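You operate a simulated robot arm through the tools that you are given. There is no shell and no other tool. Be economical: measure what you need, move in short steps, check, and stop when the job is done.

Carry out the task below with a simulated robot arm. There is one attempt and no reset: what you move stays moved.

## Task
Oil the green felt at the tin, then fit it in the felt holder.
Fine: swing the yellow-knob lever back over it; leave the old felt on the bench. Where these are worked on the way, their far stop is far enough and under half their travel is too little: yellow-knob lever.

The check looks at the end state, three seconds after you hand in, the way a careful person would. Anything else that was tipped, shoved, dropped, spilled or broken makes it a failure.

## Robot
A 7-joint arm with a two-finger parallel gripper, fixed in place. Base frame: the origin is at the foot of the arm, x ahead of it, y to its left, z up; the work surface is at about z = 900. Lengths are in mm, angles in degrees, forces in N, time in s.
With the tool pointing down near the work surface it reaches from about 240 to 680 mm from the base axis. Its first joint turns from -66.0 to 66.0 degrees. Payload 2.4 kg.
The TCP is the grasp point between the finger pads, 30 mm short of the fingertips. In the tool frame z runs along the fingers and y along their closing line. Largest opening 94 mm; finger width 28, thickness 10; the body of the gripper, 50 by 96 mm, starts 55 mm behind the TCP.
Orientation is told as [roll, pitch, yaw] about the base's x, y, z axes, in that order, counted from this pose: with the fingers straight down and closing along the base's y, the tool's x points along the base's -x, its y along +y and its z along -z.

## Interface
- The arm moves only by the tool apply_moves. Its argument "deltas" is a list of rows, each an object (a shift or turn left out is 0, a gripper value left out holds the last) with "xyz": the shift along the tool's x, y, z in units of 20 mm (1.0 is 20 mm), a list of three; "rotation": the turn, a rotation vector about the tool's x, y, z in units of 8 degrees (1.0 is 8 degrees), a list of three; "hand": the opening, from 0 (shut) to 1 (fully open). In form: [{"xyz": [tx, ty, tz], "rotation": [ax, ay, az], "hand": hand}, ...]. A call has 1 to 12 rows; each row shifts and turns the commanded pose from where the row before left it, along the tool's axes as they then stand. A call with a number of a shift or a turn outside -1 to 1 is refused whole. Rows are played at 5 a second. More than 50 mm and 8.6 degrees between two rows, or a gripper value outside its range, and nothing of the call is played. Where a pose cannot be reached the arm comes as near as it can. A force on the tool above 40 N (or 10 N above the force at the start of the call, whichever is more), or a blocked arm, ends the call early, and 0.2 s more pass. The fingers move at their own pace (about 153 mm/s each) and stop on an object; they squeeze with about 44 N. The grip force told is the motor's: it shows also when the fingers shut on nothing. Time passes only in rows, and 0.2 s behind the last, so rows that do not move let the fingers close. The reply holds the time, the measured pose of the TCP, the force on the tool along the base axes, the opening and the grip force, in the units named above and with some noise, with the torque about the TCP (base axes, N m) and any sound that the robot's microphone picked up.
- Cameras (640 x 400 px; columns grow to the right, rows downward): "scene" is fixed at [26.5, 470.7, 1432.4]; the picture's right is [-0.78, -0.62, 0.00], its down [-0.39, 0.49, -0.78] and it looks along [0.49, -0.61, -0.62] (base axes); focal length 232 px, centre (320, 200). "wrist" rides on the gripper at [76, 14, -103] in the tool frame; the picture's right is [-0.18, 0.98, 0.00], its down [-0.75, -0.14, -0.64] and it looks along [-0.63, -0.12, 0.77] (tool axes); focal length 243 px, centre (320, 200). There is no depth. A picture from a camera that has moved, and an enlarged one, comes with that camera's place and axes in the base frame and with its lens. The place of the scene camera against the robot may be out by one fixed shift of up to 18 mm in any direction.
- capture(camera): a new picture of that camera. The clock stands still meanwhile.
- inspect(camera, box): a new picture of the part [left, top, right, bottom] of that camera's present view, enlarged. The clock stands still meanwhile.
- sign_off(): hands the job in; it is judged then, once.

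Go step by step. Nothing tells you positions but the pictures and the camera data: compare them with the known pose of the tool, close in by small moves and look again before you grip or let go. The budget is 120 turns and 64 pictures, counting those below and the enlarged ones. Unless the task says otherwise, let go and move clear before handing in, and close with one line.

The tools are called after ">>>" as name(argument=value, ...) on one line, values as JSON. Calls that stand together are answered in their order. apply_moves: Moves the arm, as the interface text tells. Its arguments: {"type":"object","properties":{"deltas":{"type":"array","items":{"type":"object","properties":{"xyz":{"type":"array","items":{"type":"number"}},"rotation":{"type":"array","items":{"type":"number"}},"hand":{"type":"number"}}}}},"required":["deltas"]} The other tools are called the same way: capture (camera) takes a picture; inspect (camera, box) takes an enlarged picture of a part of a camera's view; sign_off () hands the job in.

At the start:

```text
time: 0.0
eef_pos: [400.6, -96.0, 1287.9]
ee_rot: [0.0, 0.0, 0.0]
force: [-1.0, 0.4, 0.5]
moment: [0.04, -0.02, 0.02]
finger_gap: 94.0
grasp_force: 0.1
```

scene: 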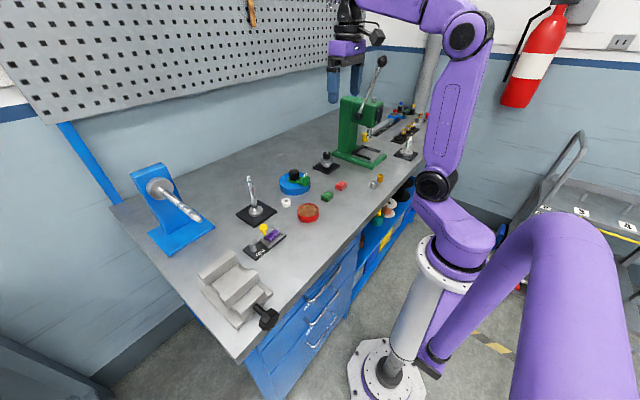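
wrist: 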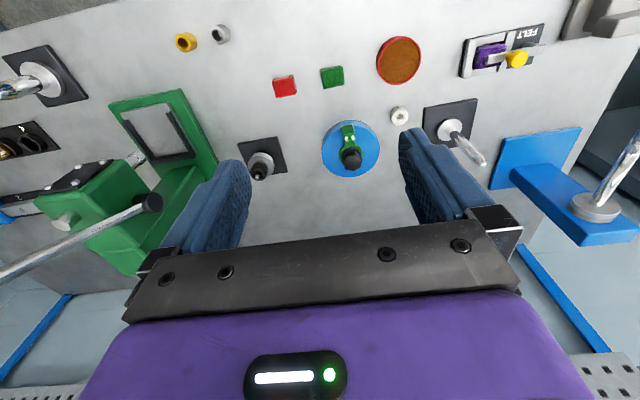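

I see a bench with a red and a green felt block, a reddish tin, and a "FELT" holder with a yellow-knob lever and a purple old felt in it. I'll look closer first.

>>> inspect(camera="scene", box=[230, 160, 370, 260])

>>> inspect(camera="wrist", box=[260, 10, 560, 190])

```text
4.00 times, centred on (300, 210) of scene
camera zoom: at [26.5, 470.7, 1432.4], right [-0.78, -0.62, 0.0], down [-0.39, 0.49, -0.78], along [0.49, -0.61, -0.62], focal length 930 px, centre (400, 160)
```

zoom: 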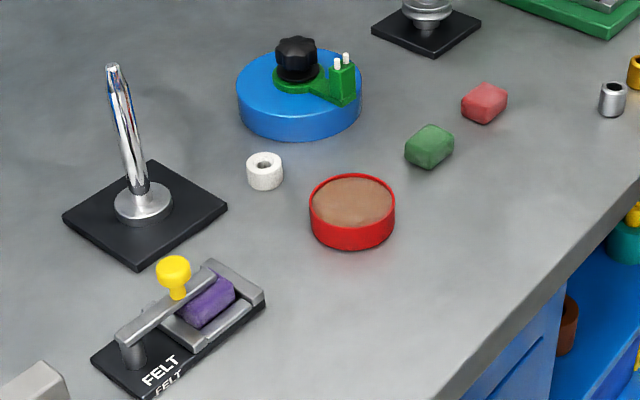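

```text
2.13 times, centred on (410, 100) of wrist
camera zoom: at [323.1, -82.2, 1391.5], right [0.18, 0.98, 0.0], down [0.75, -0.14, 0.64], along [0.63, -0.12, -0.77], focal length 518 px, centre (128, 413)
```

zoom: 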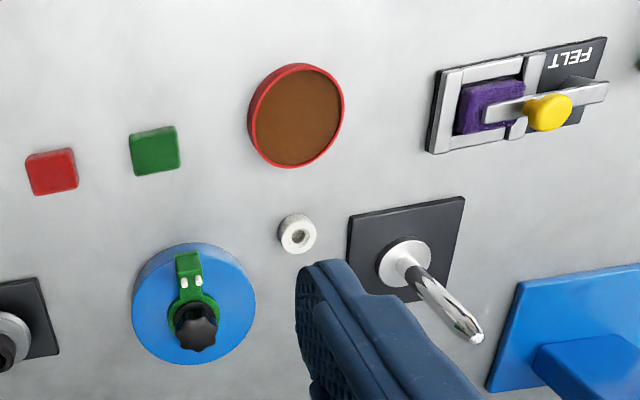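

Estimates so far (bench 900): green felt ≈ (436,-81), tin ≈ (428,32), old felt in the holder ≈ (453,187), knob ≈ (456,213). I'll move over the holder for a closer look.

>>> apply_moves(deltas=[{"xyz": [0, 1, 0.5]}, {"xyz": [0, 1, 0.5]}, {"xyz": [0, 1, 0.5]}, {"xyz": [0, 1, 0.5]}, {"xyz": [0, 1, 0.5]}, {"xyz": [0, 1, 0.5]}, {"xyz": [0, 1, 0.5]}, {"xyz": [0, 1, 0.5]}, {"xyz": [0, 1, 0.5]}, {"xyz": [0, 1, 0.5]}, {"xyz": [0, 1, 0.5]}, {"xyz": [0, 1, 0.5]}])

>>> apply_moves(deltas=[{"xyz": [-0.5, 0.9, 0.7]}, {"xyz": [-0.5, 0.9, 0.7]}, {"xyz": [-0.5, 0.5, 0.7]}, {"xyz": [-0.5, 0, 0.7]}, {"xyz": [0, 0, 0.7]}])

>>> capture(camera="wrist")

```text
time: 2.6
eef_pos: [400.3, 145.8, 1167.6]
ee_rot: [0.0, 0.0, 0.0]
force: [0.4, 1.0, 0.0]
moment: [0.05, 0.02, -0.03]
finger_gap: 94.2
grasp_force: 0.1
```

```text
time: 3.8
eef_pos: [441.0, 190.7, 1099.1]
ee_rot: [-0.1, 0.1, 0.0]
force: [0.2, 0.4, 0.2]
moment: [0.01, 0.02, 0.02]
finger_gap: 93.9
grasp_force: 0.0
```

```text
59 pictures are left
camera wrist: at [364.0, 204.0, 1202.0], right [0.18, 0.98, 0.0], down [0.75, -0.14, 0.64], along [0.63, -0.12, -0.77], focal length 243 px, centre (320, 200)
```

wrist: 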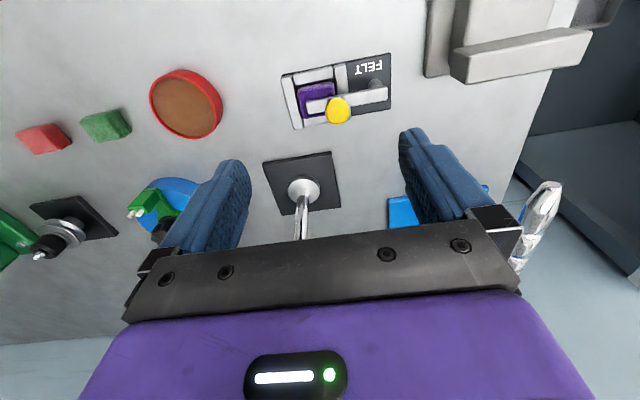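

>>> inspect(camera="wrist", box=[260, 40, 420, 140])

>>> inspect(camera="scene", box=[232, 210, 302, 265])

```text
4.00 times, centred on (340, 90) of wrist
camera zoom: at [364.0, 204.0, 1202.0], right [0.18, 0.98, 0.0], down [0.75, -0.14, 0.64], along [0.63, -0.12, -0.77], focal length 970 px, centre (240, 640)
```

zoom: 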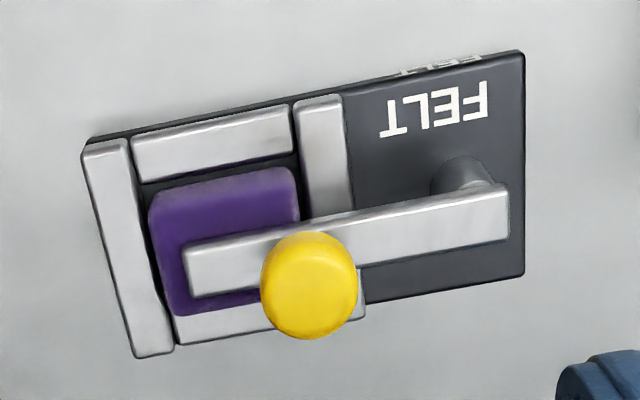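

```text
7.27 times, centred on (267, 238) of scene
camera zoom: at [26.5, 470.7, 1432.4], right [-0.78, -0.62, 0.0], down [-0.39, 0.49, -0.78], along [0.49, -0.61, -0.62], focal length 1691 px, centre (706, -73)
```

zoom: 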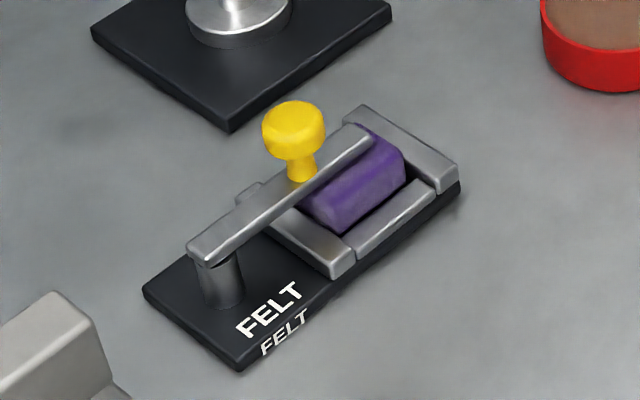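

The holder plate spans about x 422–481, y 149–268, with the lever pivoting on a post near (451,250), its bar over the felt at z≈940 and the knob near (453,204). I'll shut the fingers and position beside the knob on its far (+x) side.

>>> apply_moves(deltas=[{"xyz": [-0.8, 0.22, 0.5], "hand": 0}, {"xyz": [-0.8, 0.22, 0.5], "hand": 0}, {"xyz": [-0.85, 0.22, 0.5], "hand": 0}, {"xyz": [0, 0, 1], "hand": 0}, {"xyz": [0, 0, 1], "hand": 0}])

>>> capture(camera="wrist")

>>> inspect(camera="scene", box=[222, 160, 322, 265])

```text
time: 5.0
eef_pos: [489.6, 203.3, 1028.9]
ee_rot: [-0.1, 0.0, 0.0]
force: [-0.1, 0.1, -0.2]
moment: [-0.01, 0.02, 0.04]
finger_gap: 0.0
grasp_force: 33.1
```

```text
56 pictures are left
camera wrist: at [411.6, 216.5, 1132.4], right [0.18, 0.98, 0.0], down [0.75, -0.14, 0.64], along [0.63, -0.12, -0.77], focal length 243 px, centre (320, 200)
```

wrist: 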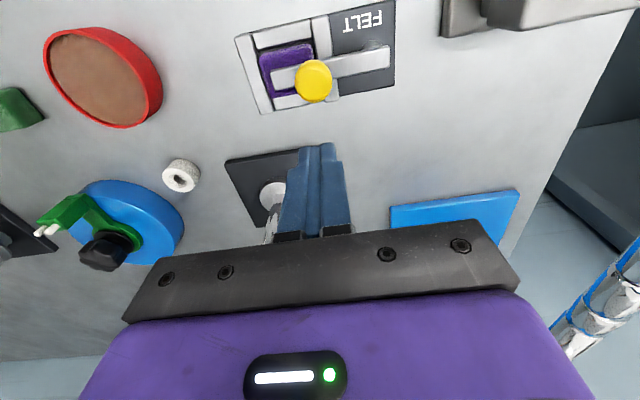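

```text
3.81 times, centred on (272, 212) of scene
camera zoom: at [26.5, 470.7, 1432.4], right [-0.78, -0.62, 0.0], down [-0.39, 0.49, -0.78], along [0.49, -0.61, -0.62], focal length 886 px, centre (503, 152)
```

zoom: 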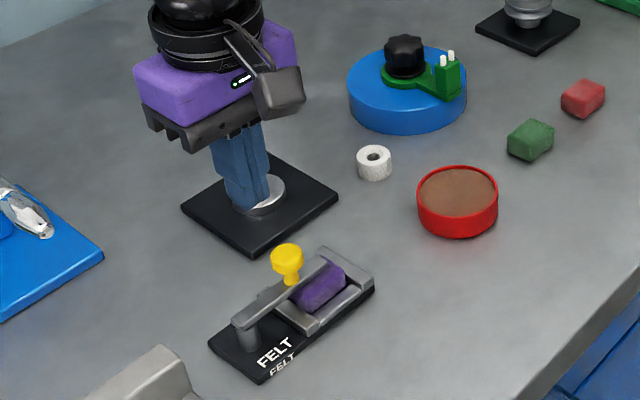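

Knob triangulates to (452,204), z≈960. I'll descend behind it with fingertips at z≈934 and then nudge toward -x.

>>> apply_moves(deltas=[{"xyz": [0, 0, 1]}, {"xyz": [0, 0, 1]}, {"xyz": [0, 0, 1]}, {"xyz": [0, 0, 0.25]}, {"xyz": [0.4, 0, 0]}, {"xyz": [0.3, 0, 0]}, {"xyz": [0.3, 0, 0]}])

>>> capture(camera="wrist")

```text
time: 6.6
eef_pos: [468.8, 202.0, 962.1]
ee_rot: [0.1, 0.0, 0.0]
force: [0.4, 0.0, 0.1]
moment: [-0.01, 0.01, -0.03]
finger_gap: 0.1
grasp_force: 33.0
```

```text
54 pictures are left
camera wrist: at [391.4, 217.1, 1065.6], right [0.18, 0.98, 0.0], down [0.75, -0.14, 0.64], along [0.63, -0.12, -0.77], focal length 243 px, centre (320, 200)
```

wrist: 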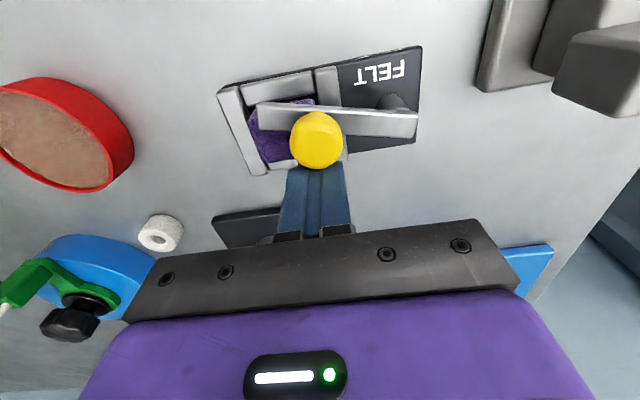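

The lever yields freely toward -x. I'll keep pushing along its arc.

>>> apply_moves(deltas=[{"xyz": [0.5, -0.1, 0]}, {"xyz": [0.5, -0.1, 0]}, {"xyz": [0.34, 0.06, 0]}, {"xyz": [0.34, 0.06, 0]}, {"xyz": [0.31, 0.14, 0]}, {"xyz": [0.31, 0.14, 0]}])

>>> capture(camera="wrist")

```text
time: 8.0
eef_pos: [421.6, 206.3, 962.4]
ee_rot: [-0.1, 0.0, 0.0]
force: [0.6, -0.8, 0.1]
moment: [0.0, 0.02, -0.01]
finger_gap: 0.0
grasp_force: 33.2
```

```text
53 pictures are left
camera wrist: at [344.4, 220.0, 1065.9], right [0.18, 0.98, 0.0], down [0.75, -0.14, 0.64], along [0.63, -0.12, -0.77], focal length 243 px, centre (320, 200)
```

wrist: 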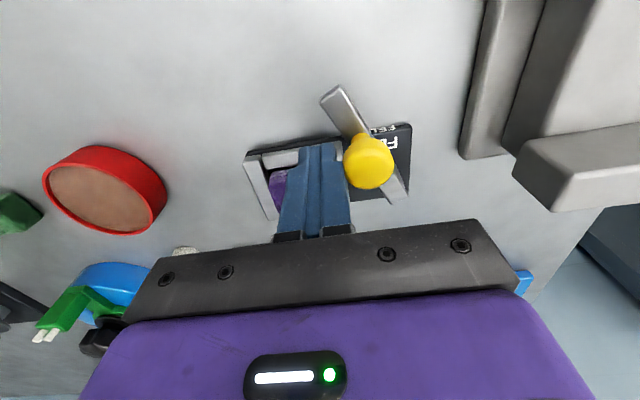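

The lever is past about 60° and clear. I'll push on to about 100°.

>>> apply_moves(deltas=[{"xyz": [0.25, 0.22, 0]}, {"xyz": [0.25, 0.22, 0]}, {"xyz": [0.2, 0.28, 0]}, {"xyz": [0.2, 0.28, 0]}, {"xyz": [0.1, 0.3, 0]}, {"xyz": [0.1, 0.3, 0]}])

>>> capture(camera="wrist")

```text
time: 9.1
eef_pos: [410.3, 218.8, 963.7]
ee_rot: [-0.2, -0.1, -0.9]
force: [3.2, -8.5, 3.3]
moment: [0.03, 0.0, -0.02]
finger_gap: 0.0
grasp_force: 32.9
stopped in row 5: the force on the tool passed its limit at 46 N (the readings are from after the stop); the commanded pose is now the measured one
```

```text
52 pictures are left
camera wrist: at [332.1, 233.8, 1066.4], right [0.2, 0.98, -0.01], down [0.75, -0.15, 0.64], along [0.63, -0.13, -0.77], focal length 243 px, centre (320, 200)
```

wrist: 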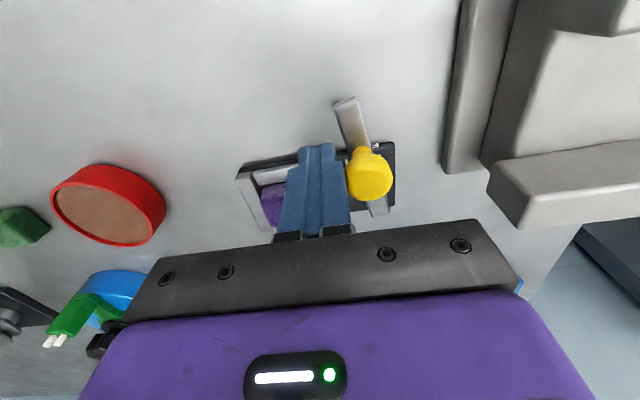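

It met its far stop near 75–80°. I'll back off, rise and look at the holder with the hand open.

>>> apply_moves(deltas=[{"xyz": [-0.3, -0.4, 0]}, {"xyz": [0, 0, -1], "rotation": [0, 0, -0.11]}, {"xyz": [0, 0, -1]}, {"xyz": [0, 0, -1]}, {"xyz": [0, 0, -1], "hand": 0.8}, {"xyz": [-0.5, -0.5, 0], "hand": 0.8}, {"xyz": [-0.8, -0.7, 0], "hand": 0.8}])

>>> inspect(camera="wrist", box=[230, 20, 430, 145])

>>> inspect(camera="scene", box=[232, 210, 302, 265])

```text
time: 10.7
eef_pos: [439.6, 187.3, 1045.5]
ee_rot: [-0.3, -0.1, 0.3]
force: [-1.2, 0.0, 0.8]
moment: [0.01, 0.0, 0.01]
finger_gap: 75.2
grasp_force: 0.0
```

```text
3.20 times, centred on (330, 82) of wrist
camera zoom: at [362.7, 201.9, 1147.0], right [0.18, 0.98, 0.0], down [0.75, -0.14, 0.64], along [0.63, -0.12, -0.77], focal length 776 px, centre (288, 576)
```

zoom: 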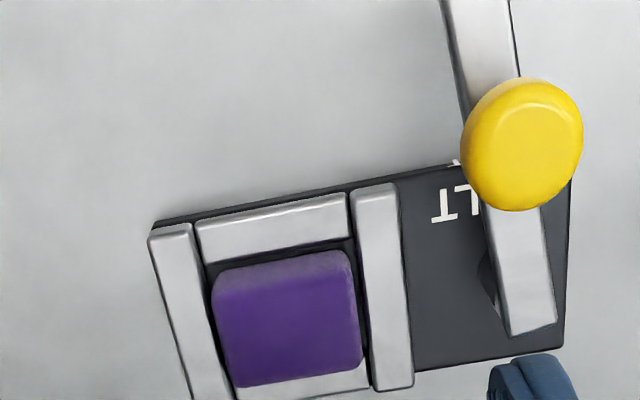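

```text
7.27 times, centred on (267, 238) of scene
camera zoom: at [26.5, 470.7, 1432.4], right [-0.78, -0.62, 0.0], down [-0.39, 0.49, -0.78], along [0.49, -0.61, -0.62], focal length 1691 px, centre (706, -73)
```

zoom: 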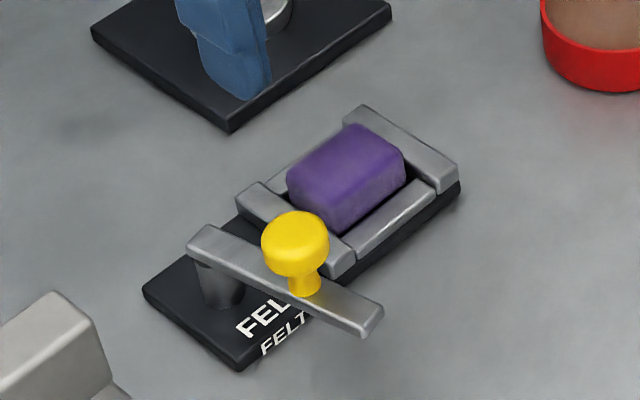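

The holder hasn't moved and the lever is clear of the pocket. The old felt is centred near (451,185) at about 40 (y) × 31 (x), with its top around z 925–930, so I'll descend over it.

>>> apply_moves(deltas=[{"xyz": [-0.57, -0.13, 0.5], "rotation": [0, 0, 0.04], "hand": 0.62}, {"xyz": [0, 0, 1]}, {"xyz": [0, 0, 1]}, {"xyz": [0, 0, 1]}, {"xyz": [0, 0, 0.75]}])

>>> capture(camera="wrist")

>>> inspect(camera="scene", box=[232, 200, 302, 255])

```text
time: 11.8
eef_pos: [452.0, 184.4, 959.0]
ee_rot: [-0.2, -0.2, -0.2]
force: [0.1, 0.4, -0.2]
moment: [-0.01, 0.01, 0.0]
finger_gap: 58.2
grasp_force: 0.2
```

```text
49 pictures are left
camera wrist: at [373.6, 199.6, 1061.7], right [0.19, 0.98, 0.0], down [0.75, -0.14, 0.64], along [0.63, -0.12, -0.77], focal length 243 px, centre (320, 200)
```

wrist: 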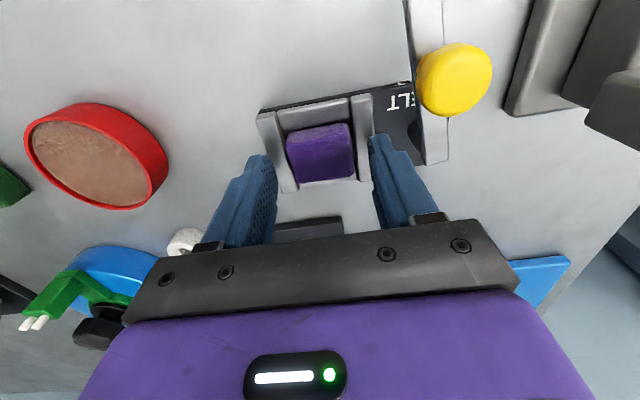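

```text
7.27 times, centred on (267, 228) of scene
camera zoom: at [26.5, 470.7, 1432.4], right [-0.78, -0.62, 0.0], down [-0.39, 0.49, -0.78], along [0.49, -0.61, -0.62], focal length 1691 px, centre (706, 0)
```

zoom: 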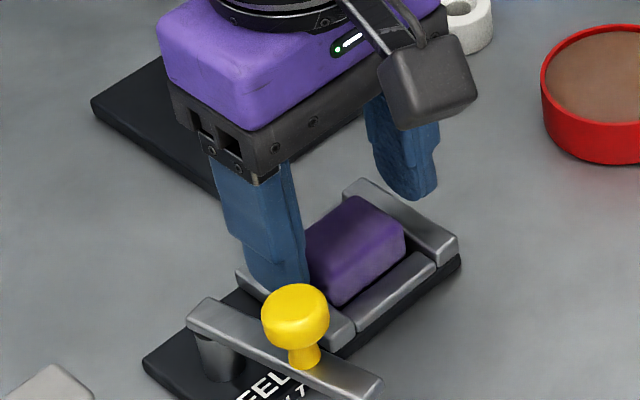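

The fingers straddle the felt evenly. I'll lower about 10 mm in small steps, watching force.

>>> apply_moves(deltas=[{"xyz": [0, 0, 0.2]}, {"xyz": [0, 0, 0.15]}, {"xyz": [0, 0, 0.15]}])

>>> inspect(camera="scene", box=[245, 215, 300, 255])

```text
time: 12.7
eef_pos: [450.8, 184.4, 948.3]
ee_rot: [-0.2, -0.1, -0.2]
force: [-1.2, -0.4, 3.7]
moment: [0.12, 0.05, 0.0]
finger_gap: 58.2
grasp_force: 0.1
```

```text
10.00 times, centred on (272, 235) of scene
camera zoom: at [26.5, 470.6, 1432.4], right [-0.78, -0.62, 0.0], down [-0.39, 0.49, -0.78], along [0.49, -0.61, -0.62], focal length 2325 px, centre (795, -150)
```

zoom: 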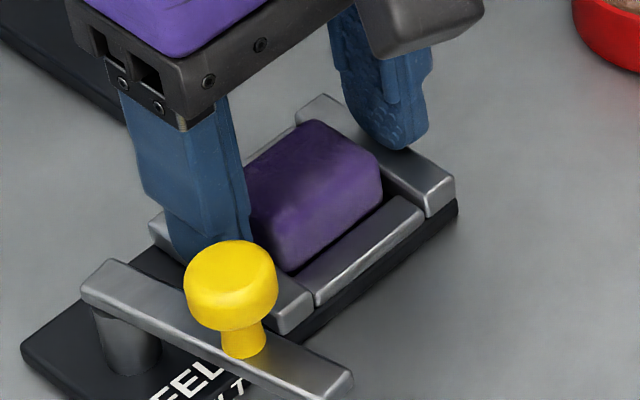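

I touched the wall tops (z≈918). I'll raise 1.5 mm and grip the felt.

>>> apply_moves(deltas=[{"xyz": [0, 0, -0.07]}, {"hand": 0}, {"hand": 0}, {"hand": 0}, {"hand": 0}])

>>> inspect(camera="scene", box=[245, 215, 300, 255])

```text
time: 13.8
eef_pos: [450.5, 185.0, 950.4]
ee_rot: [-0.1, -0.1, -0.2]
force: [-0.8, -0.5, 0.3]
moment: [-0.03, -0.04, 0.01]
finger_gap: 39.1
grasp_force: 44.2
```

```text
10.00 times, centred on (272, 235) of scene
camera zoom: at [26.5, 470.7, 1432.4], right [-0.78, -0.62, 0.0], down [-0.39, 0.49, -0.78], along [0.49, -0.61, -0.62], focal length 2325 px, centre (795, -150)
```

zoom: 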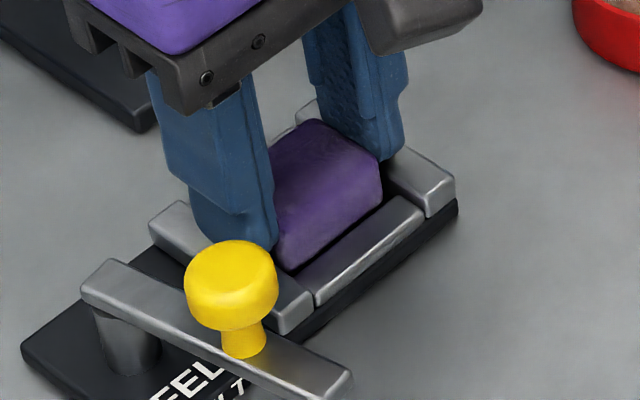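

Gripped at 39 mm. I'll lift straight up.

>>> apply_moves(deltas=[{"xyz": [0, 0, -0.3]}, {"xyz": [0, 0, -0.5]}, {"xyz": [0, 0, -1]}, {"xyz": [0, 0, -1]}])

>>> capture(camera="wrist")

>>> inspect(camera="scene", box=[235, 190, 315, 250])

```text
time: 14.8
eef_pos: [449.9, 186.2, 1006.7]
ee_rot: [-0.3, -0.1, -0.1]
force: [-0.3, -0.3, -0.4]
moment: [0.02, -0.03, 0.02]
finger_gap: 39.0
grasp_force: 44.4
```

```text
45 pictures are left
camera wrist: at [374.6, 200.2, 1109.7], right [0.19, 0.98, 0.0], down [0.75, -0.14, 0.64], along [0.63, -0.12, -0.77], focal length 243 px, centre (320, 200)
```

wrist: 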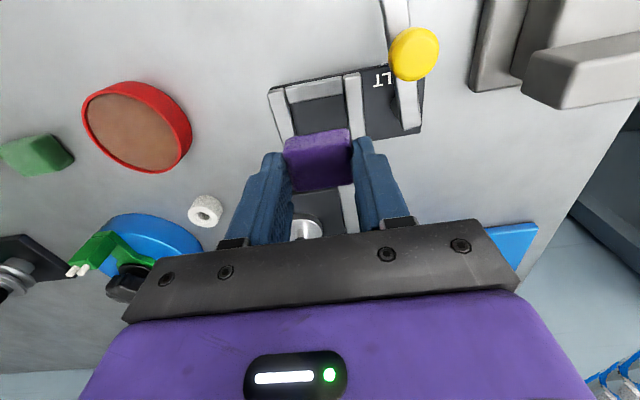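

```text
6.67 times, centred on (275, 220) of scene
camera zoom: at [26.5, 470.7, 1432.4], right [-0.78, -0.62, 0.0], down [-0.39, 0.49, -0.78], along [0.49, -0.61, -0.62], focal length 1550 px, centre (620, 67)
```

zoom: 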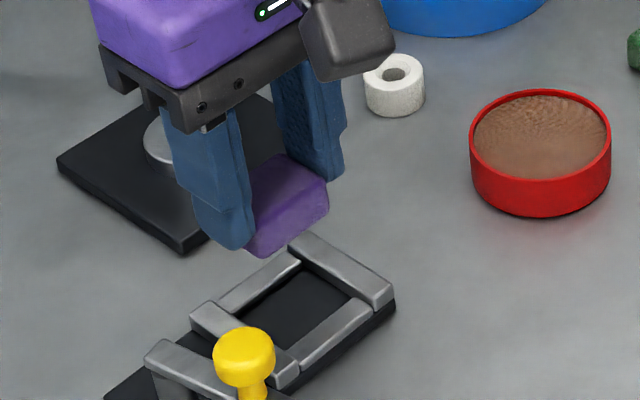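

The felt is out. I'll carry it to free bench at about (372,112).

>>> apply_moves(deltas=[{"xyz": [0.98, -0.92, 0]}, {"xyz": [0.98, -0.92, 0]}, {"xyz": [0.97, -0.93, 0]}, {"xyz": [0.97, -0.93, 0]}, {"xyz": [0, 0, 1]}, {"xyz": [0, 0, 1]}, {"xyz": [0, 0, 0.5]}])

>>> inspect(camera="scene", box=[260, 200, 340, 260])

```text
time: 16.4
eef_pos: [373.4, 111.2, 956.2]
ee_rot: [-0.1, -0.1, -0.2]
force: [0.2, 0.7, -0.8]
moment: [-0.03, 0.0, 0.02]
finger_gap: 39.1
grasp_force: 43.8
```

```text
6.67 times, centred on (300, 230) of scene
camera zoom: at [26.5, 470.7, 1432.4], right [-0.78, -0.62, 0.0], down [-0.39, 0.49, -0.78], along [0.49, -0.61, -0.62], focal length 1550 px, centre (453, 0)
```

zoom: 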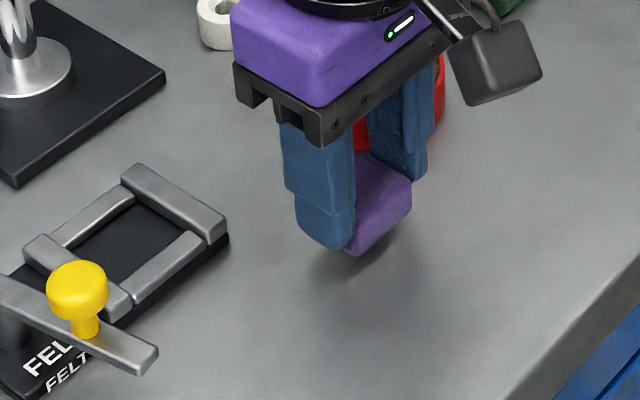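

>>> apply_moves(deltas=[{"xyz": [0, 0, 0.2]}, {"xyz": [0, 0, 0.15]}, {"xyz": [0, 0, 0.15]}])

```text
time: 17.2
eef_pos: [373.8, 111.2, 946.1]
ee_rot: [-0.3, -0.1, -0.2]
force: [-0.6, -0.6, 0.3]
moment: [0.02, 0.04, 0.01]
finger_gap: 39.0
grasp_force: 43.9
```

Not touching yet, so I'll go on in small steps.

>>> apply_moves(deltas=[{"xyz": [0, 0, 0.1]}, {"xyz": [0, 0, 0.1]}])

>>> inspect(camera="scene", box=[280, 210, 330, 250])

```text
time: 17.9
eef_pos: [374.5, 111.6, 942.1]
ee_rot: [-0.2, -0.2, -0.2]
force: [-0.9, -0.1, -0.9]
moment: [-0.01, -0.06, 0.02]
finger_gap: 39.2
grasp_force: 43.7
```

```text
10.00 times, centred on (305, 230) of scene
camera zoom: at [26.5, 470.7, 1432.4], right [-0.78, -0.62, 0.0], down [-0.39, 0.49, -0.78], along [0.49, -0.61, -0.62], focal length 2325 px, centre (470, -100)
```

zoom: 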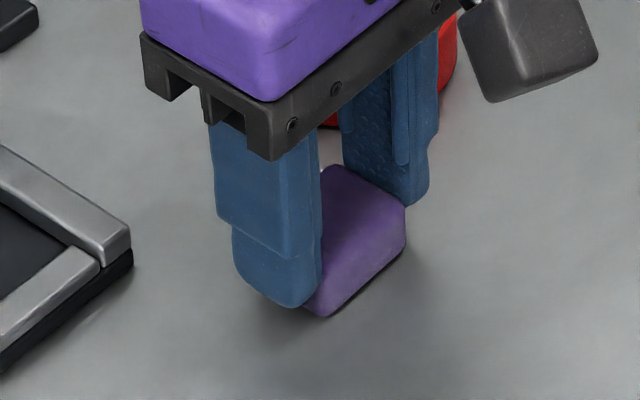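

>>> apply_moves(deltas=[{"xyz": [0, 0, 0.07]}, {"xyz": [0, 0, 0.07]}, {}])

```text
time: 18.5
eef_pos: [374.2, 113.2, 941.4]
ee_rot: [-0.2, -0.2, -0.2]
force: [-4.1, -1.5, 15.7]
moment: [-0.05, 0.17, -0.02]
finger_gap: 39.0
grasp_force: 44.3
stopped in row 3: the force on the tool passed its limit at 48 N (the readings are from after the stop); the commanded pose is now the measured one
```

The felt is on the bench (contact at TCP z≈941.5). I'll release it and rise.

>>> apply_moves(deltas=[{"xyz": [0, 0, -0.03]}, {"hand": 0.65}, {"hand": 0.65}, {"xyz": [0, 0, -0.5]}, {"xyz": [0, 0, -1]}, {"xyz": [0, 0, -1]}, {"xyz": [0, -1, -1]}, {"xyz": [-0.5, -1, -1]}, {"xyz": [-0.5, -1, 0]}, {"xyz": [-0.5, -1, 0]}, {"xyz": [-0.5, -1, 0]}])

>>> apply_moves(deltas=[{"xyz": [-0.2, -1, 0]}, {"xyz": [-0.2, -1, 0]}, {"xyz": [0, -1, 0]}, {"xyz": [0, -1, 0]}])

>>> capture(camera="wrist")

>>> inspect(camera="scene", box=[230, 160, 370, 260])

```text
time: 20.9
eef_pos: [414.8, 14.6, 1031.2]
ee_rot: [-0.1, -0.2, 0.0]
force: [0.6, -0.5, -0.1]
moment: [0.03, 0.0, 0.03]
finger_gap: 61.2
grasp_force: 0.1
```

```text
time: 21.9
eef_pos: [421.1, -68.6, 1032.1]
ee_rot: [-0.2, -0.3, -0.1]
force: [0.0, 0.0, -0.8]
moment: [0.0, -0.04, -0.05]
finger_gap: 61.3
grasp_force: 0.0
```

```text
41 pictures are left
camera wrist: at [343.1, -53.5, 1134.3], right [0.19, 0.98, 0.0], down [0.75, -0.14, 0.65], along [0.63, -0.12, -0.76], focal length 243 px, centre (320, 200)
```

wrist: 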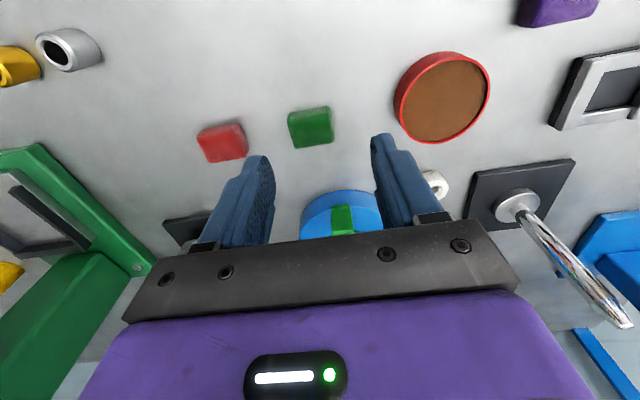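

```text
4.00 times, centred on (300, 210) of scene
camera zoom: at [26.5, 470.7, 1432.4], right [-0.78, -0.62, 0.0], down [-0.39, 0.49, -0.78], along [0.49, -0.61, -0.62], focal length 930 px, centre (400, 160)
```

zoom: 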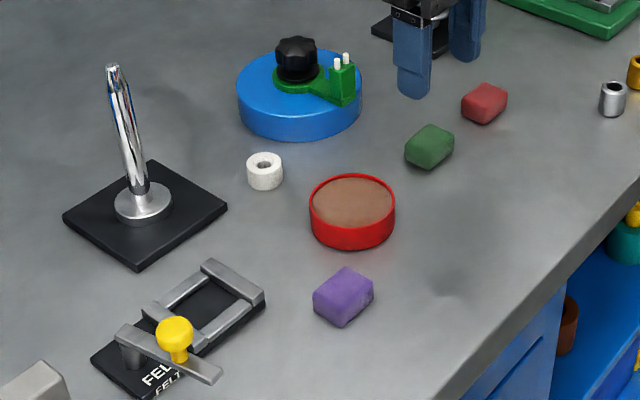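

The old felt lies safely on the bench. Now a closer look at the green felt.

>>> inspect(camera="wrist", box=[180, 70, 380, 195])

```text
3.20 times, centred on (280, 132) of wrist
camera zoom: at [343.1, -53.5, 1134.3], right [0.19, 0.98, 0.0], down [0.75, -0.14, 0.65], along [0.63, -0.12, -0.76], focal length 776 px, centre (448, 416)
```

zoom: 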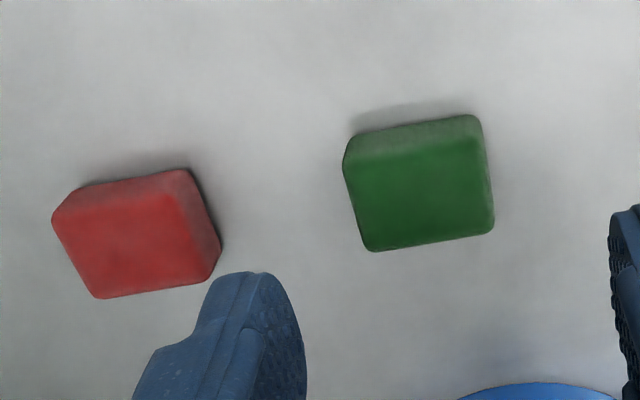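

Green felt: centre ≈ (435.4,-78.6), aligned with the axes, long side along y. I'll descend around it.

>>> apply_moves(deltas=[{"xyz": [-0.72, -0.5, 0.5]}, {"xyz": [0, 0, 1]}, {"xyz": [0, 0, 1]}, {"xyz": [0, 0, 1]}])

>>> capture(camera="wrist")

```text
time: 22.9
eef_pos: [437.8, -77.3, 961.0]
ee_rot: [-0.2, -0.2, -0.1]
force: [-0.7, -0.6, -0.1]
moment: [-0.01, 0.01, -0.01]
finger_gap: 61.1
grasp_force: 0.1
```

```text
38 pictures are left
camera wrist: at [359.7, -63.4, 1063.4], right [0.19, 0.98, 0.0], down [0.75, -0.14, 0.65], along [0.63, -0.12, -0.76], focal length 243 px, centre (320, 200)
```

wrist: 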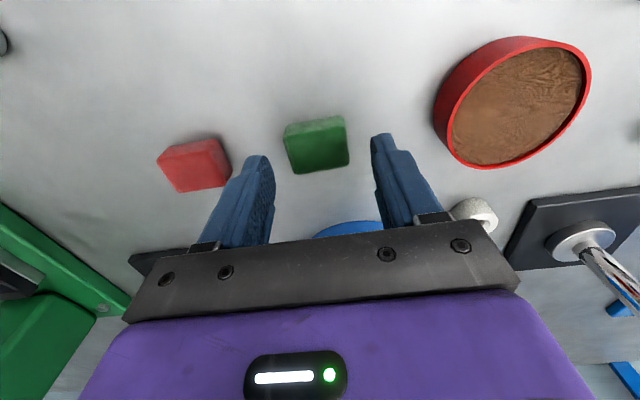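

>>> apply_moves(deltas=[{"xyz": [0.1, -0.05, 0.4]}, {"xyz": [0, 0, 0.3]}, {"xyz": [0, 0, 0.2]}, {"hand": 0}, {"hand": 0}, {"hand": 0}])

>>> inspect(camera="scene", box=[310, 170, 370, 220])

```text
time: 24.3
eef_pos: [434.0, -80.5, 944.0]
ee_rot: [-0.1, -0.1, -0.3]
force: [-0.2, -0.2, 1.8]
moment: [-0.04, 0.01, 0.03]
finger_gap: 38.9
grasp_force: 44.6
```

```text
8.00 times, centred on (340, 195) of scene
camera zoom: at [26.5, 470.6, 1432.4], right [-0.78, -0.62, 0.0], down [-0.39, 0.49, -0.78], along [0.49, -0.61, -0.62], focal length 1860 px, centre (160, 240)
```

zoom: 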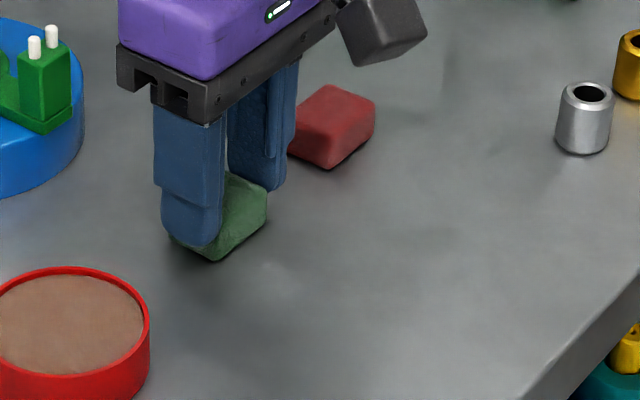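

Gripped. I'll lift and carry it above the tin at about (428,37), then look.

>>> apply_moves(deltas=[{"xyz": [0, 0, -0.4]}, {"xyz": [0, 0, -1]}, {"xyz": [0, 0, -1]}, {"xyz": [0, 0, -1]}, {"xyz": [0.06, 0.98, 0]}, {"xyz": [0.06, 0.98, 0]}, {"xyz": [0.06, 0.98, 0]}, {"xyz": [0.06, 0.98, 0]}, {"xyz": [0.06, 0.98, 0]}, {"xyz": [0, 0.96, 0]}])

>>> capture(camera="wrist")

>>> inspect(camera="scene", box=[280, 160, 350, 225])

```text
time: 26.5
eef_pos: [427.8, 39.8, 1011.9]
ee_rot: [-0.2, 0.0, -0.2]
force: [-0.7, -0.5, -0.1]
moment: [0.01, -0.02, -0.01]
finger_gap: 39.3
grasp_force: 44.2
```

```text
36 pictures are left
camera wrist: at [350.1, 53.6, 1114.4], right [0.19, 0.98, 0.0], down [0.75, -0.14, 0.65], along [0.63, -0.12, -0.76], focal length 243 px, centre (320, 200)
```

wrist: 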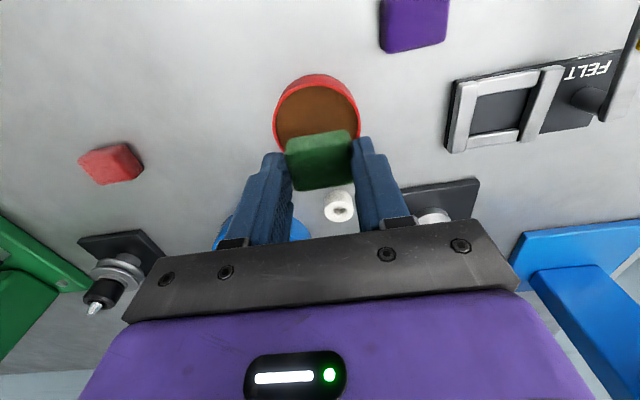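

```text
6.15 times, centred on (315, 192) of scene
camera zoom: at [26.5, 470.7, 1432.4], right [-0.78, -0.62, 0.0], down [-0.39, 0.49, -0.78], along [0.49, -0.61, -0.62], focal length 1431 px, centre (351, 246)
```

zoom: 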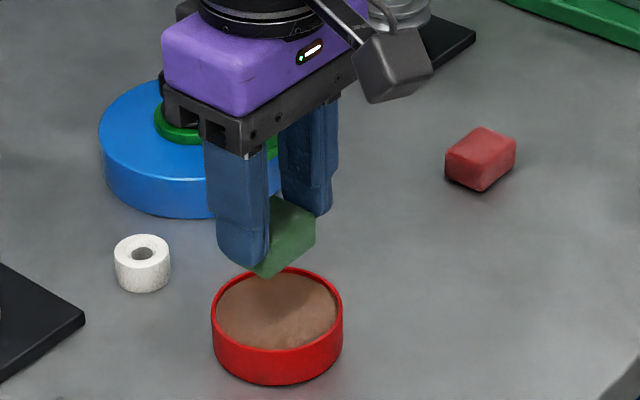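

I'm well centred over the tin (≈ 427.5,38.5; radius ≈ 35). Lowering gently until the felt touches the oil pad.

>>> apply_moves(deltas=[{"xyz": [0, -0.05, 0.9]}, {"xyz": [0, 0, 0.9]}])

>>> inspect(camera="scene", box=[280, 180, 340, 230])

>>> inspect(camera="wrist", box=[240, 40, 400, 200])

```text
time: 27.1
eef_pos: [428.4, 37.5, 976.4]
ee_rot: [-0.2, -0.2, -0.2]
force: [-0.3, -0.6, -1.0]
moment: [-0.01, -0.04, 0.0]
finger_gap: 39.3
grasp_force: 43.9
```

```text
8.00 times, centred on (310, 205) of scene
camera zoom: at [26.5, 470.7, 1432.4], right [-0.78, -0.62, 0.0], down [-0.39, 0.49, -0.78], along [0.49, -0.61, -0.62], focal length 1860 px, centre (400, 160)
```

zoom: 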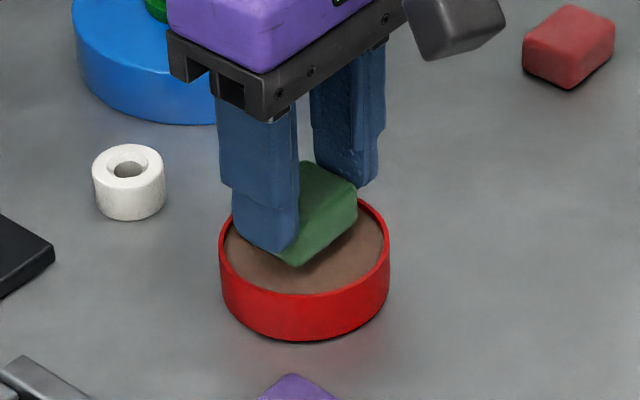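

```text
2.50 times, centred on (320, 120) of wrist
camera zoom: at [350.7, 52.0, 1078.9], right [0.19, 0.98, 0.0], down [0.75, -0.14, 0.65], along [0.63, -0.12, -0.76], focal length 606 px, centre (320, 400)
```

zoom: 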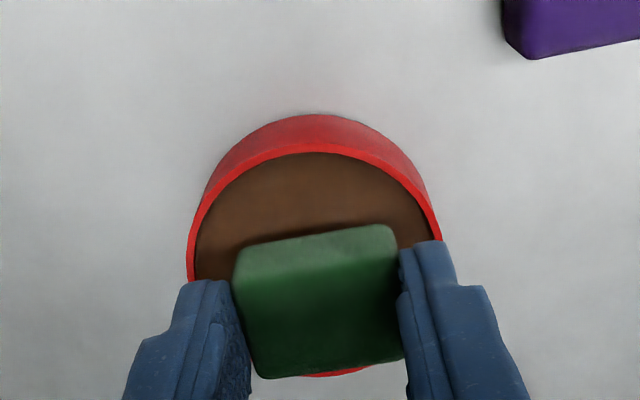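

>>> apply_moves(deltas=[{"xyz": [0, 0, 0.2]}, {"xyz": [0, 0, 0.1]}, {"xyz": [0, 0, 0.1]}])

```text
time: 27.9
eef_pos: [428.7, 38.2, 967.1]
ee_rot: [-0.3, -0.2, -0.2]
force: [0.2, 0.1, -0.2]
moment: [0.01, 0.01, 0.0]
finger_gap: 39.3
grasp_force: 43.6
```

>>> apply_moves(deltas=[{"xyz": [0, 0, 0.1]}, {"xyz": [0, 0, 0.05]}])

```text
time: 28.6
eef_pos: [429.1, 38.4, 966.8]
ee_rot: [-0.3, -0.4, -0.1]
force: [-4.2, -1.2, 11.1]
moment: [-0.02, 0.15, -0.05]
finger_gap: 39.1
grasp_force: 44.0
stopped in row 2: the force on the tool passed its limit at 42 N (the readings are from after the stop); the commanded pose is now the measured one
```

Pressed onto the pad with contact at TCP ≈ 966.8. I'll dwell a second, then lift and inspect.

>>> apply_moves(deltas=[{}, {}, {}, {}, {}])

>>> apply_moves(deltas=[{"xyz": [0, 0, -0.5]}, {"xyz": [0, 0, -1]}, {"xyz": [0, 0, -1]}])

>>> inspect(camera="scene", box=[280, 160, 350, 225])

>>> inspect(camera="wrist", box=[240, 40, 400, 200])

```text
time: 29.8
eef_pos: [429.3, 38.2, 966.3]
ee_rot: [-0.3, -0.5, -0.2]
force: [-1.1, -0.3, 16.2]
moment: [0.01, 0.07, -0.02]
finger_gap: 39.1
grasp_force: 43.9
```

```text
time: 30.6
eef_pos: [425.9, 38.3, 1016.4]
ee_rot: [-0.2, -0.4, -0.2]
force: [0.0, 0.1, -0.6]
moment: [-0.02, 0.01, -0.01]
finger_gap: 38.8
grasp_force: 43.8
```

```text
6.15 times, centred on (315, 192) of scene
camera zoom: at [26.5, 470.7, 1432.4], right [-0.78, -0.62, 0.0], down [-0.39, 0.49, -0.78], along [0.49, -0.61, -0.62], focal length 1431 px, centre (351, 246)
```

zoom: 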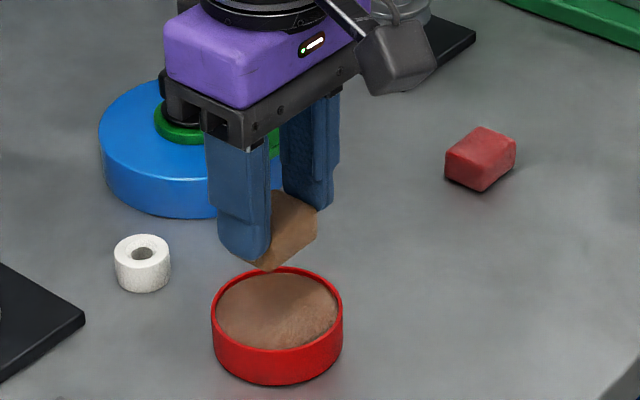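

```text
2.50 times, centred on (320, 120) of wrist
camera zoom: at [349.5, 52.8, 1118.0], right [0.19, 0.98, 0.0], down [0.75, -0.14, 0.65], along [0.64, -0.12, -0.76], focal length 606 px, centre (320, 400)
```

zoom: 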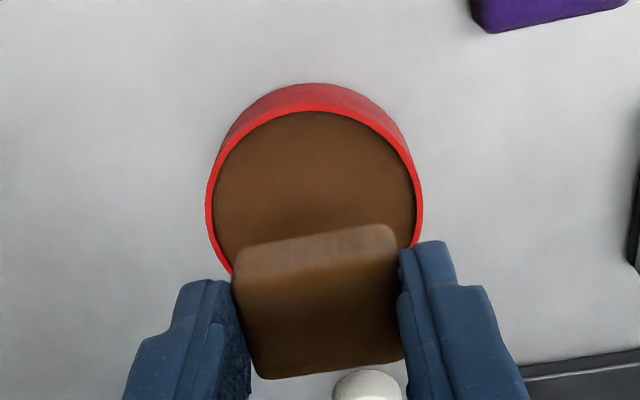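

The felt has turned oil-brown, so it's oiled. It sits in the grip just as the old felt did, so I'll carry it to the old grip pose (450.5,185).

>>> apply_moves(deltas=[{"xyz": [-0.15, 0.92, 0], "rotation": [0, 0.04, 0]}, {"xyz": [-0.15, 0.92, 0]}, {"xyz": [-0.15, 0.92, 0]}, {"xyz": [-0.15, 0.92, 0]}, {"xyz": [-0.15, 0.92, 0]}, {"xyz": [-0.16, 0.92, 0]}, {"xyz": [-0.16, 0.92, 0]}, {"xyz": [-0.16, 0.9, 0]}, {}])

>>> capture(camera="wrist")

```text
time: 32.6
eef_pos: [452.8, 185.3, 1013.5]
ee_rot: [-0.3, 0.0, -0.1]
force: [-0.3, -0.8, -0.2]
moment: [0.0, 0.0, 0.03]
finger_gap: 39.2
grasp_force: 43.4
```

```text
30 pictures are left
camera wrist: at [376.5, 199.6, 1117.4], right [0.19, 0.98, 0.0], down [0.75, -0.14, 0.64], along [0.63, -0.12, -0.77], focal length 243 px, centre (320, 200)
```

wrist: 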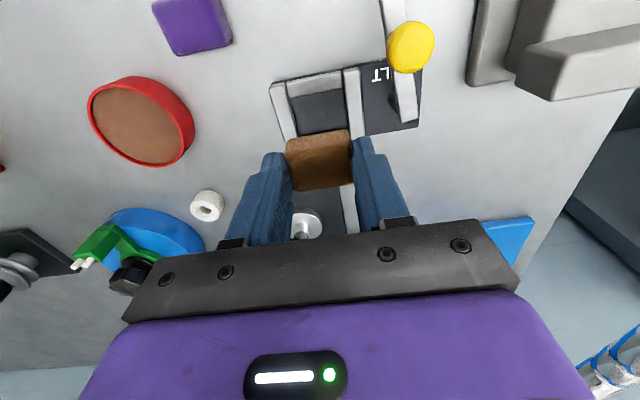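

>>> apply_moves(deltas=[{"xyz": [0.1, 0, 0.9]}, {"xyz": [0, 0, 0.9]}, {"xyz": [0, 0, 0.3]}, {}])

>>> inspect(camera="wrist", box=[240, 80, 400, 200])

>>> inspect(camera="scene", box=[245, 210, 300, 255])

```text
time: 33.6
eef_pos: [453.3, 185.3, 970.3]
ee_rot: [-0.2, -0.1, -0.1]
force: [-0.1, -0.8, -0.1]
moment: [0.03, 0.02, 0.02]
finger_gap: 39.0
grasp_force: 44.3
```

```text
3.33 times, centred on (320, 140) of wrist
camera zoom: at [375.5, 199.1, 1075.5], right [0.19, 0.98, 0.0], down [0.75, -0.14, 0.64], along [0.63, -0.12, -0.77], focal length 809 px, centre (320, 400)
```

zoom: 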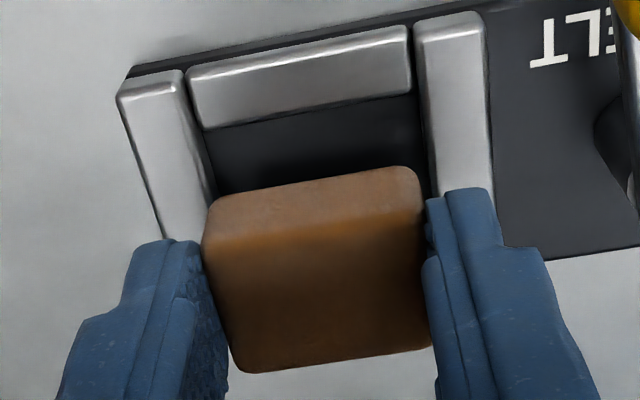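

```text
8.89 times, centred on (272, 232) of scene
camera zoom: at [26.5, 470.7, 1432.4], right [-0.78, -0.62, 0.0], down [-0.39, 0.49, -0.78], along [0.49, -0.61, -0.62], focal length 2066 px, centre (742, -89)
```

zoom: 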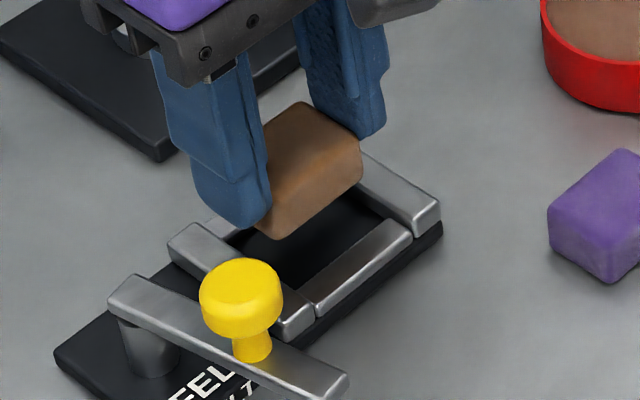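

>>> apply_moves(deltas=[{"xyz": [0.08, 0, 0.3]}, {"xyz": [0, 0, 0.2]}, {}])

>>> inspect(camera="wrist", box=[240, 80, 400, 200])

>>> inspect(camera="scene", box=[245, 210, 300, 255])

```text
time: 34.4
eef_pos: [450.7, 183.2, 962.7]
ee_rot: [-0.2, -0.1, -0.1]
force: [-0.9, -0.5, 0.3]
moment: [-0.02, 0.01, 0.0]
finger_gap: 39.0
grasp_force: 43.8
```

```text
3.33 times, centred on (320, 140) of wrist
camera zoom: at [373.8, 198.8, 1066.4], right [0.19, 0.98, 0.0], down [0.75, -0.14, 0.64], along [0.63, -0.12, -0.77], focal length 809 px, centre (320, 400)
```

zoom: 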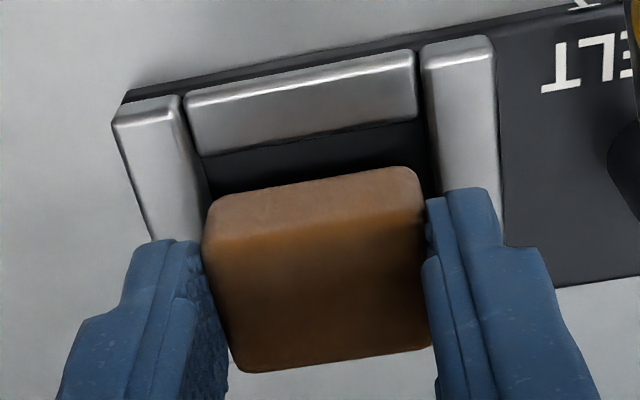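

```text
8.89 times, centred on (272, 232) of scene
camera zoom: at [26.5, 470.7, 1432.4], right [-0.78, -0.62, 0.0], down [-0.39, 0.49, -0.78], along [0.49, -0.61, -0.62], focal length 2066 px, centre (742, -89)
```

zoom: 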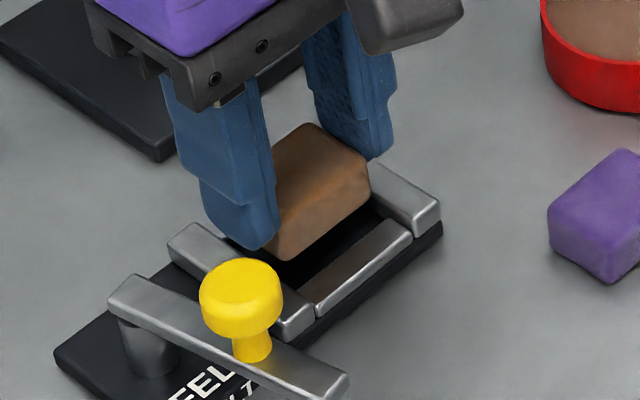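

Pocket inner extents come out near y 164–208, x 432–471, so I'm centred to within a millimetre. Lowering into it in small steps.

>>> apply_moves(deltas=[{"xyz": [0, 0.04, 0.15]}, {"xyz": [0, 0, 0.15]}, {}])

>>> inspect(camera="scene", box=[245, 210, 300, 255])

```text
time: 35.2
eef_pos: [450.4, 184.3, 958.1]
ee_rot: [-0.2, -0.1, -0.1]
force: [0.0, 0.4, 0.4]
moment: [0.01, 0.02, -0.02]
finger_gap: 39.1
grasp_force: 44.1
```

```text
8.89 times, centred on (272, 232) of scene
camera zoom: at [26.5, 470.7, 1432.4], right [-0.78, -0.62, 0.0], down [-0.39, 0.49, -0.78], along [0.49, -0.61, -0.62], focal length 2066 px, centre (742, -89)
```

zoom: 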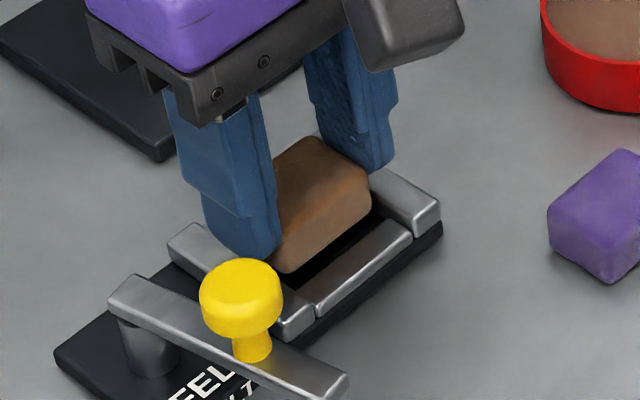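

>>> apply_moves(deltas=[{"xyz": [0, 0.02, 0.15]}, {"xyz": [0, 0, 0.1]}, {}])

>>> inspect(camera="scene", box=[245, 215, 300, 255])

```text
time: 36.0
eef_pos: [450.2, 185.8, 954.0]
ee_rot: [-0.1, -0.1, -0.1]
force: [0.3, -0.7, -0.1]
moment: [0.0, 0.01, -0.01]
finger_gap: 39.1
grasp_force: 44.0
```

```text
10.00 times, centred on (272, 235) of scene
camera zoom: at [26.5, 470.7, 1432.4], right [-0.78, -0.62, 0.0], down [-0.39, 0.49, -0.78], along [0.49, -0.61, -0.62], focal length 2325 px, centre (795, -150)
```

zoom: 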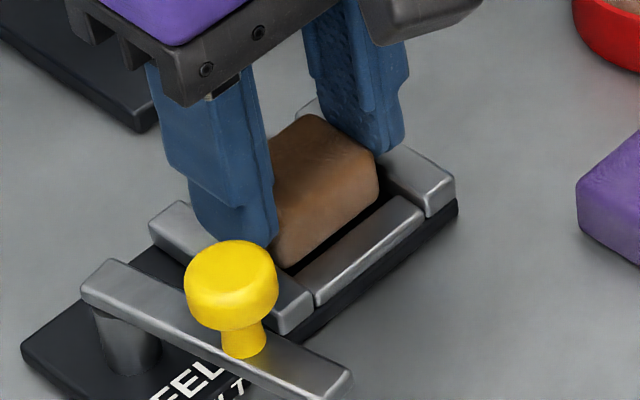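

>>> apply_moves(deltas=[{"xyz": [0, 0, 0.08]}, {"xyz": [0, 0, 0.06]}, {}])

```text
time: 36.8
eef_pos: [450.9, 184.3, 950.9]
ee_rot: [-0.1, -0.3, -0.2]
force: [-4.0, -2.4, 32.5]
moment: [-0.13, 0.02, -0.02]
finger_gap: 38.9
grasp_force: 43.9
```

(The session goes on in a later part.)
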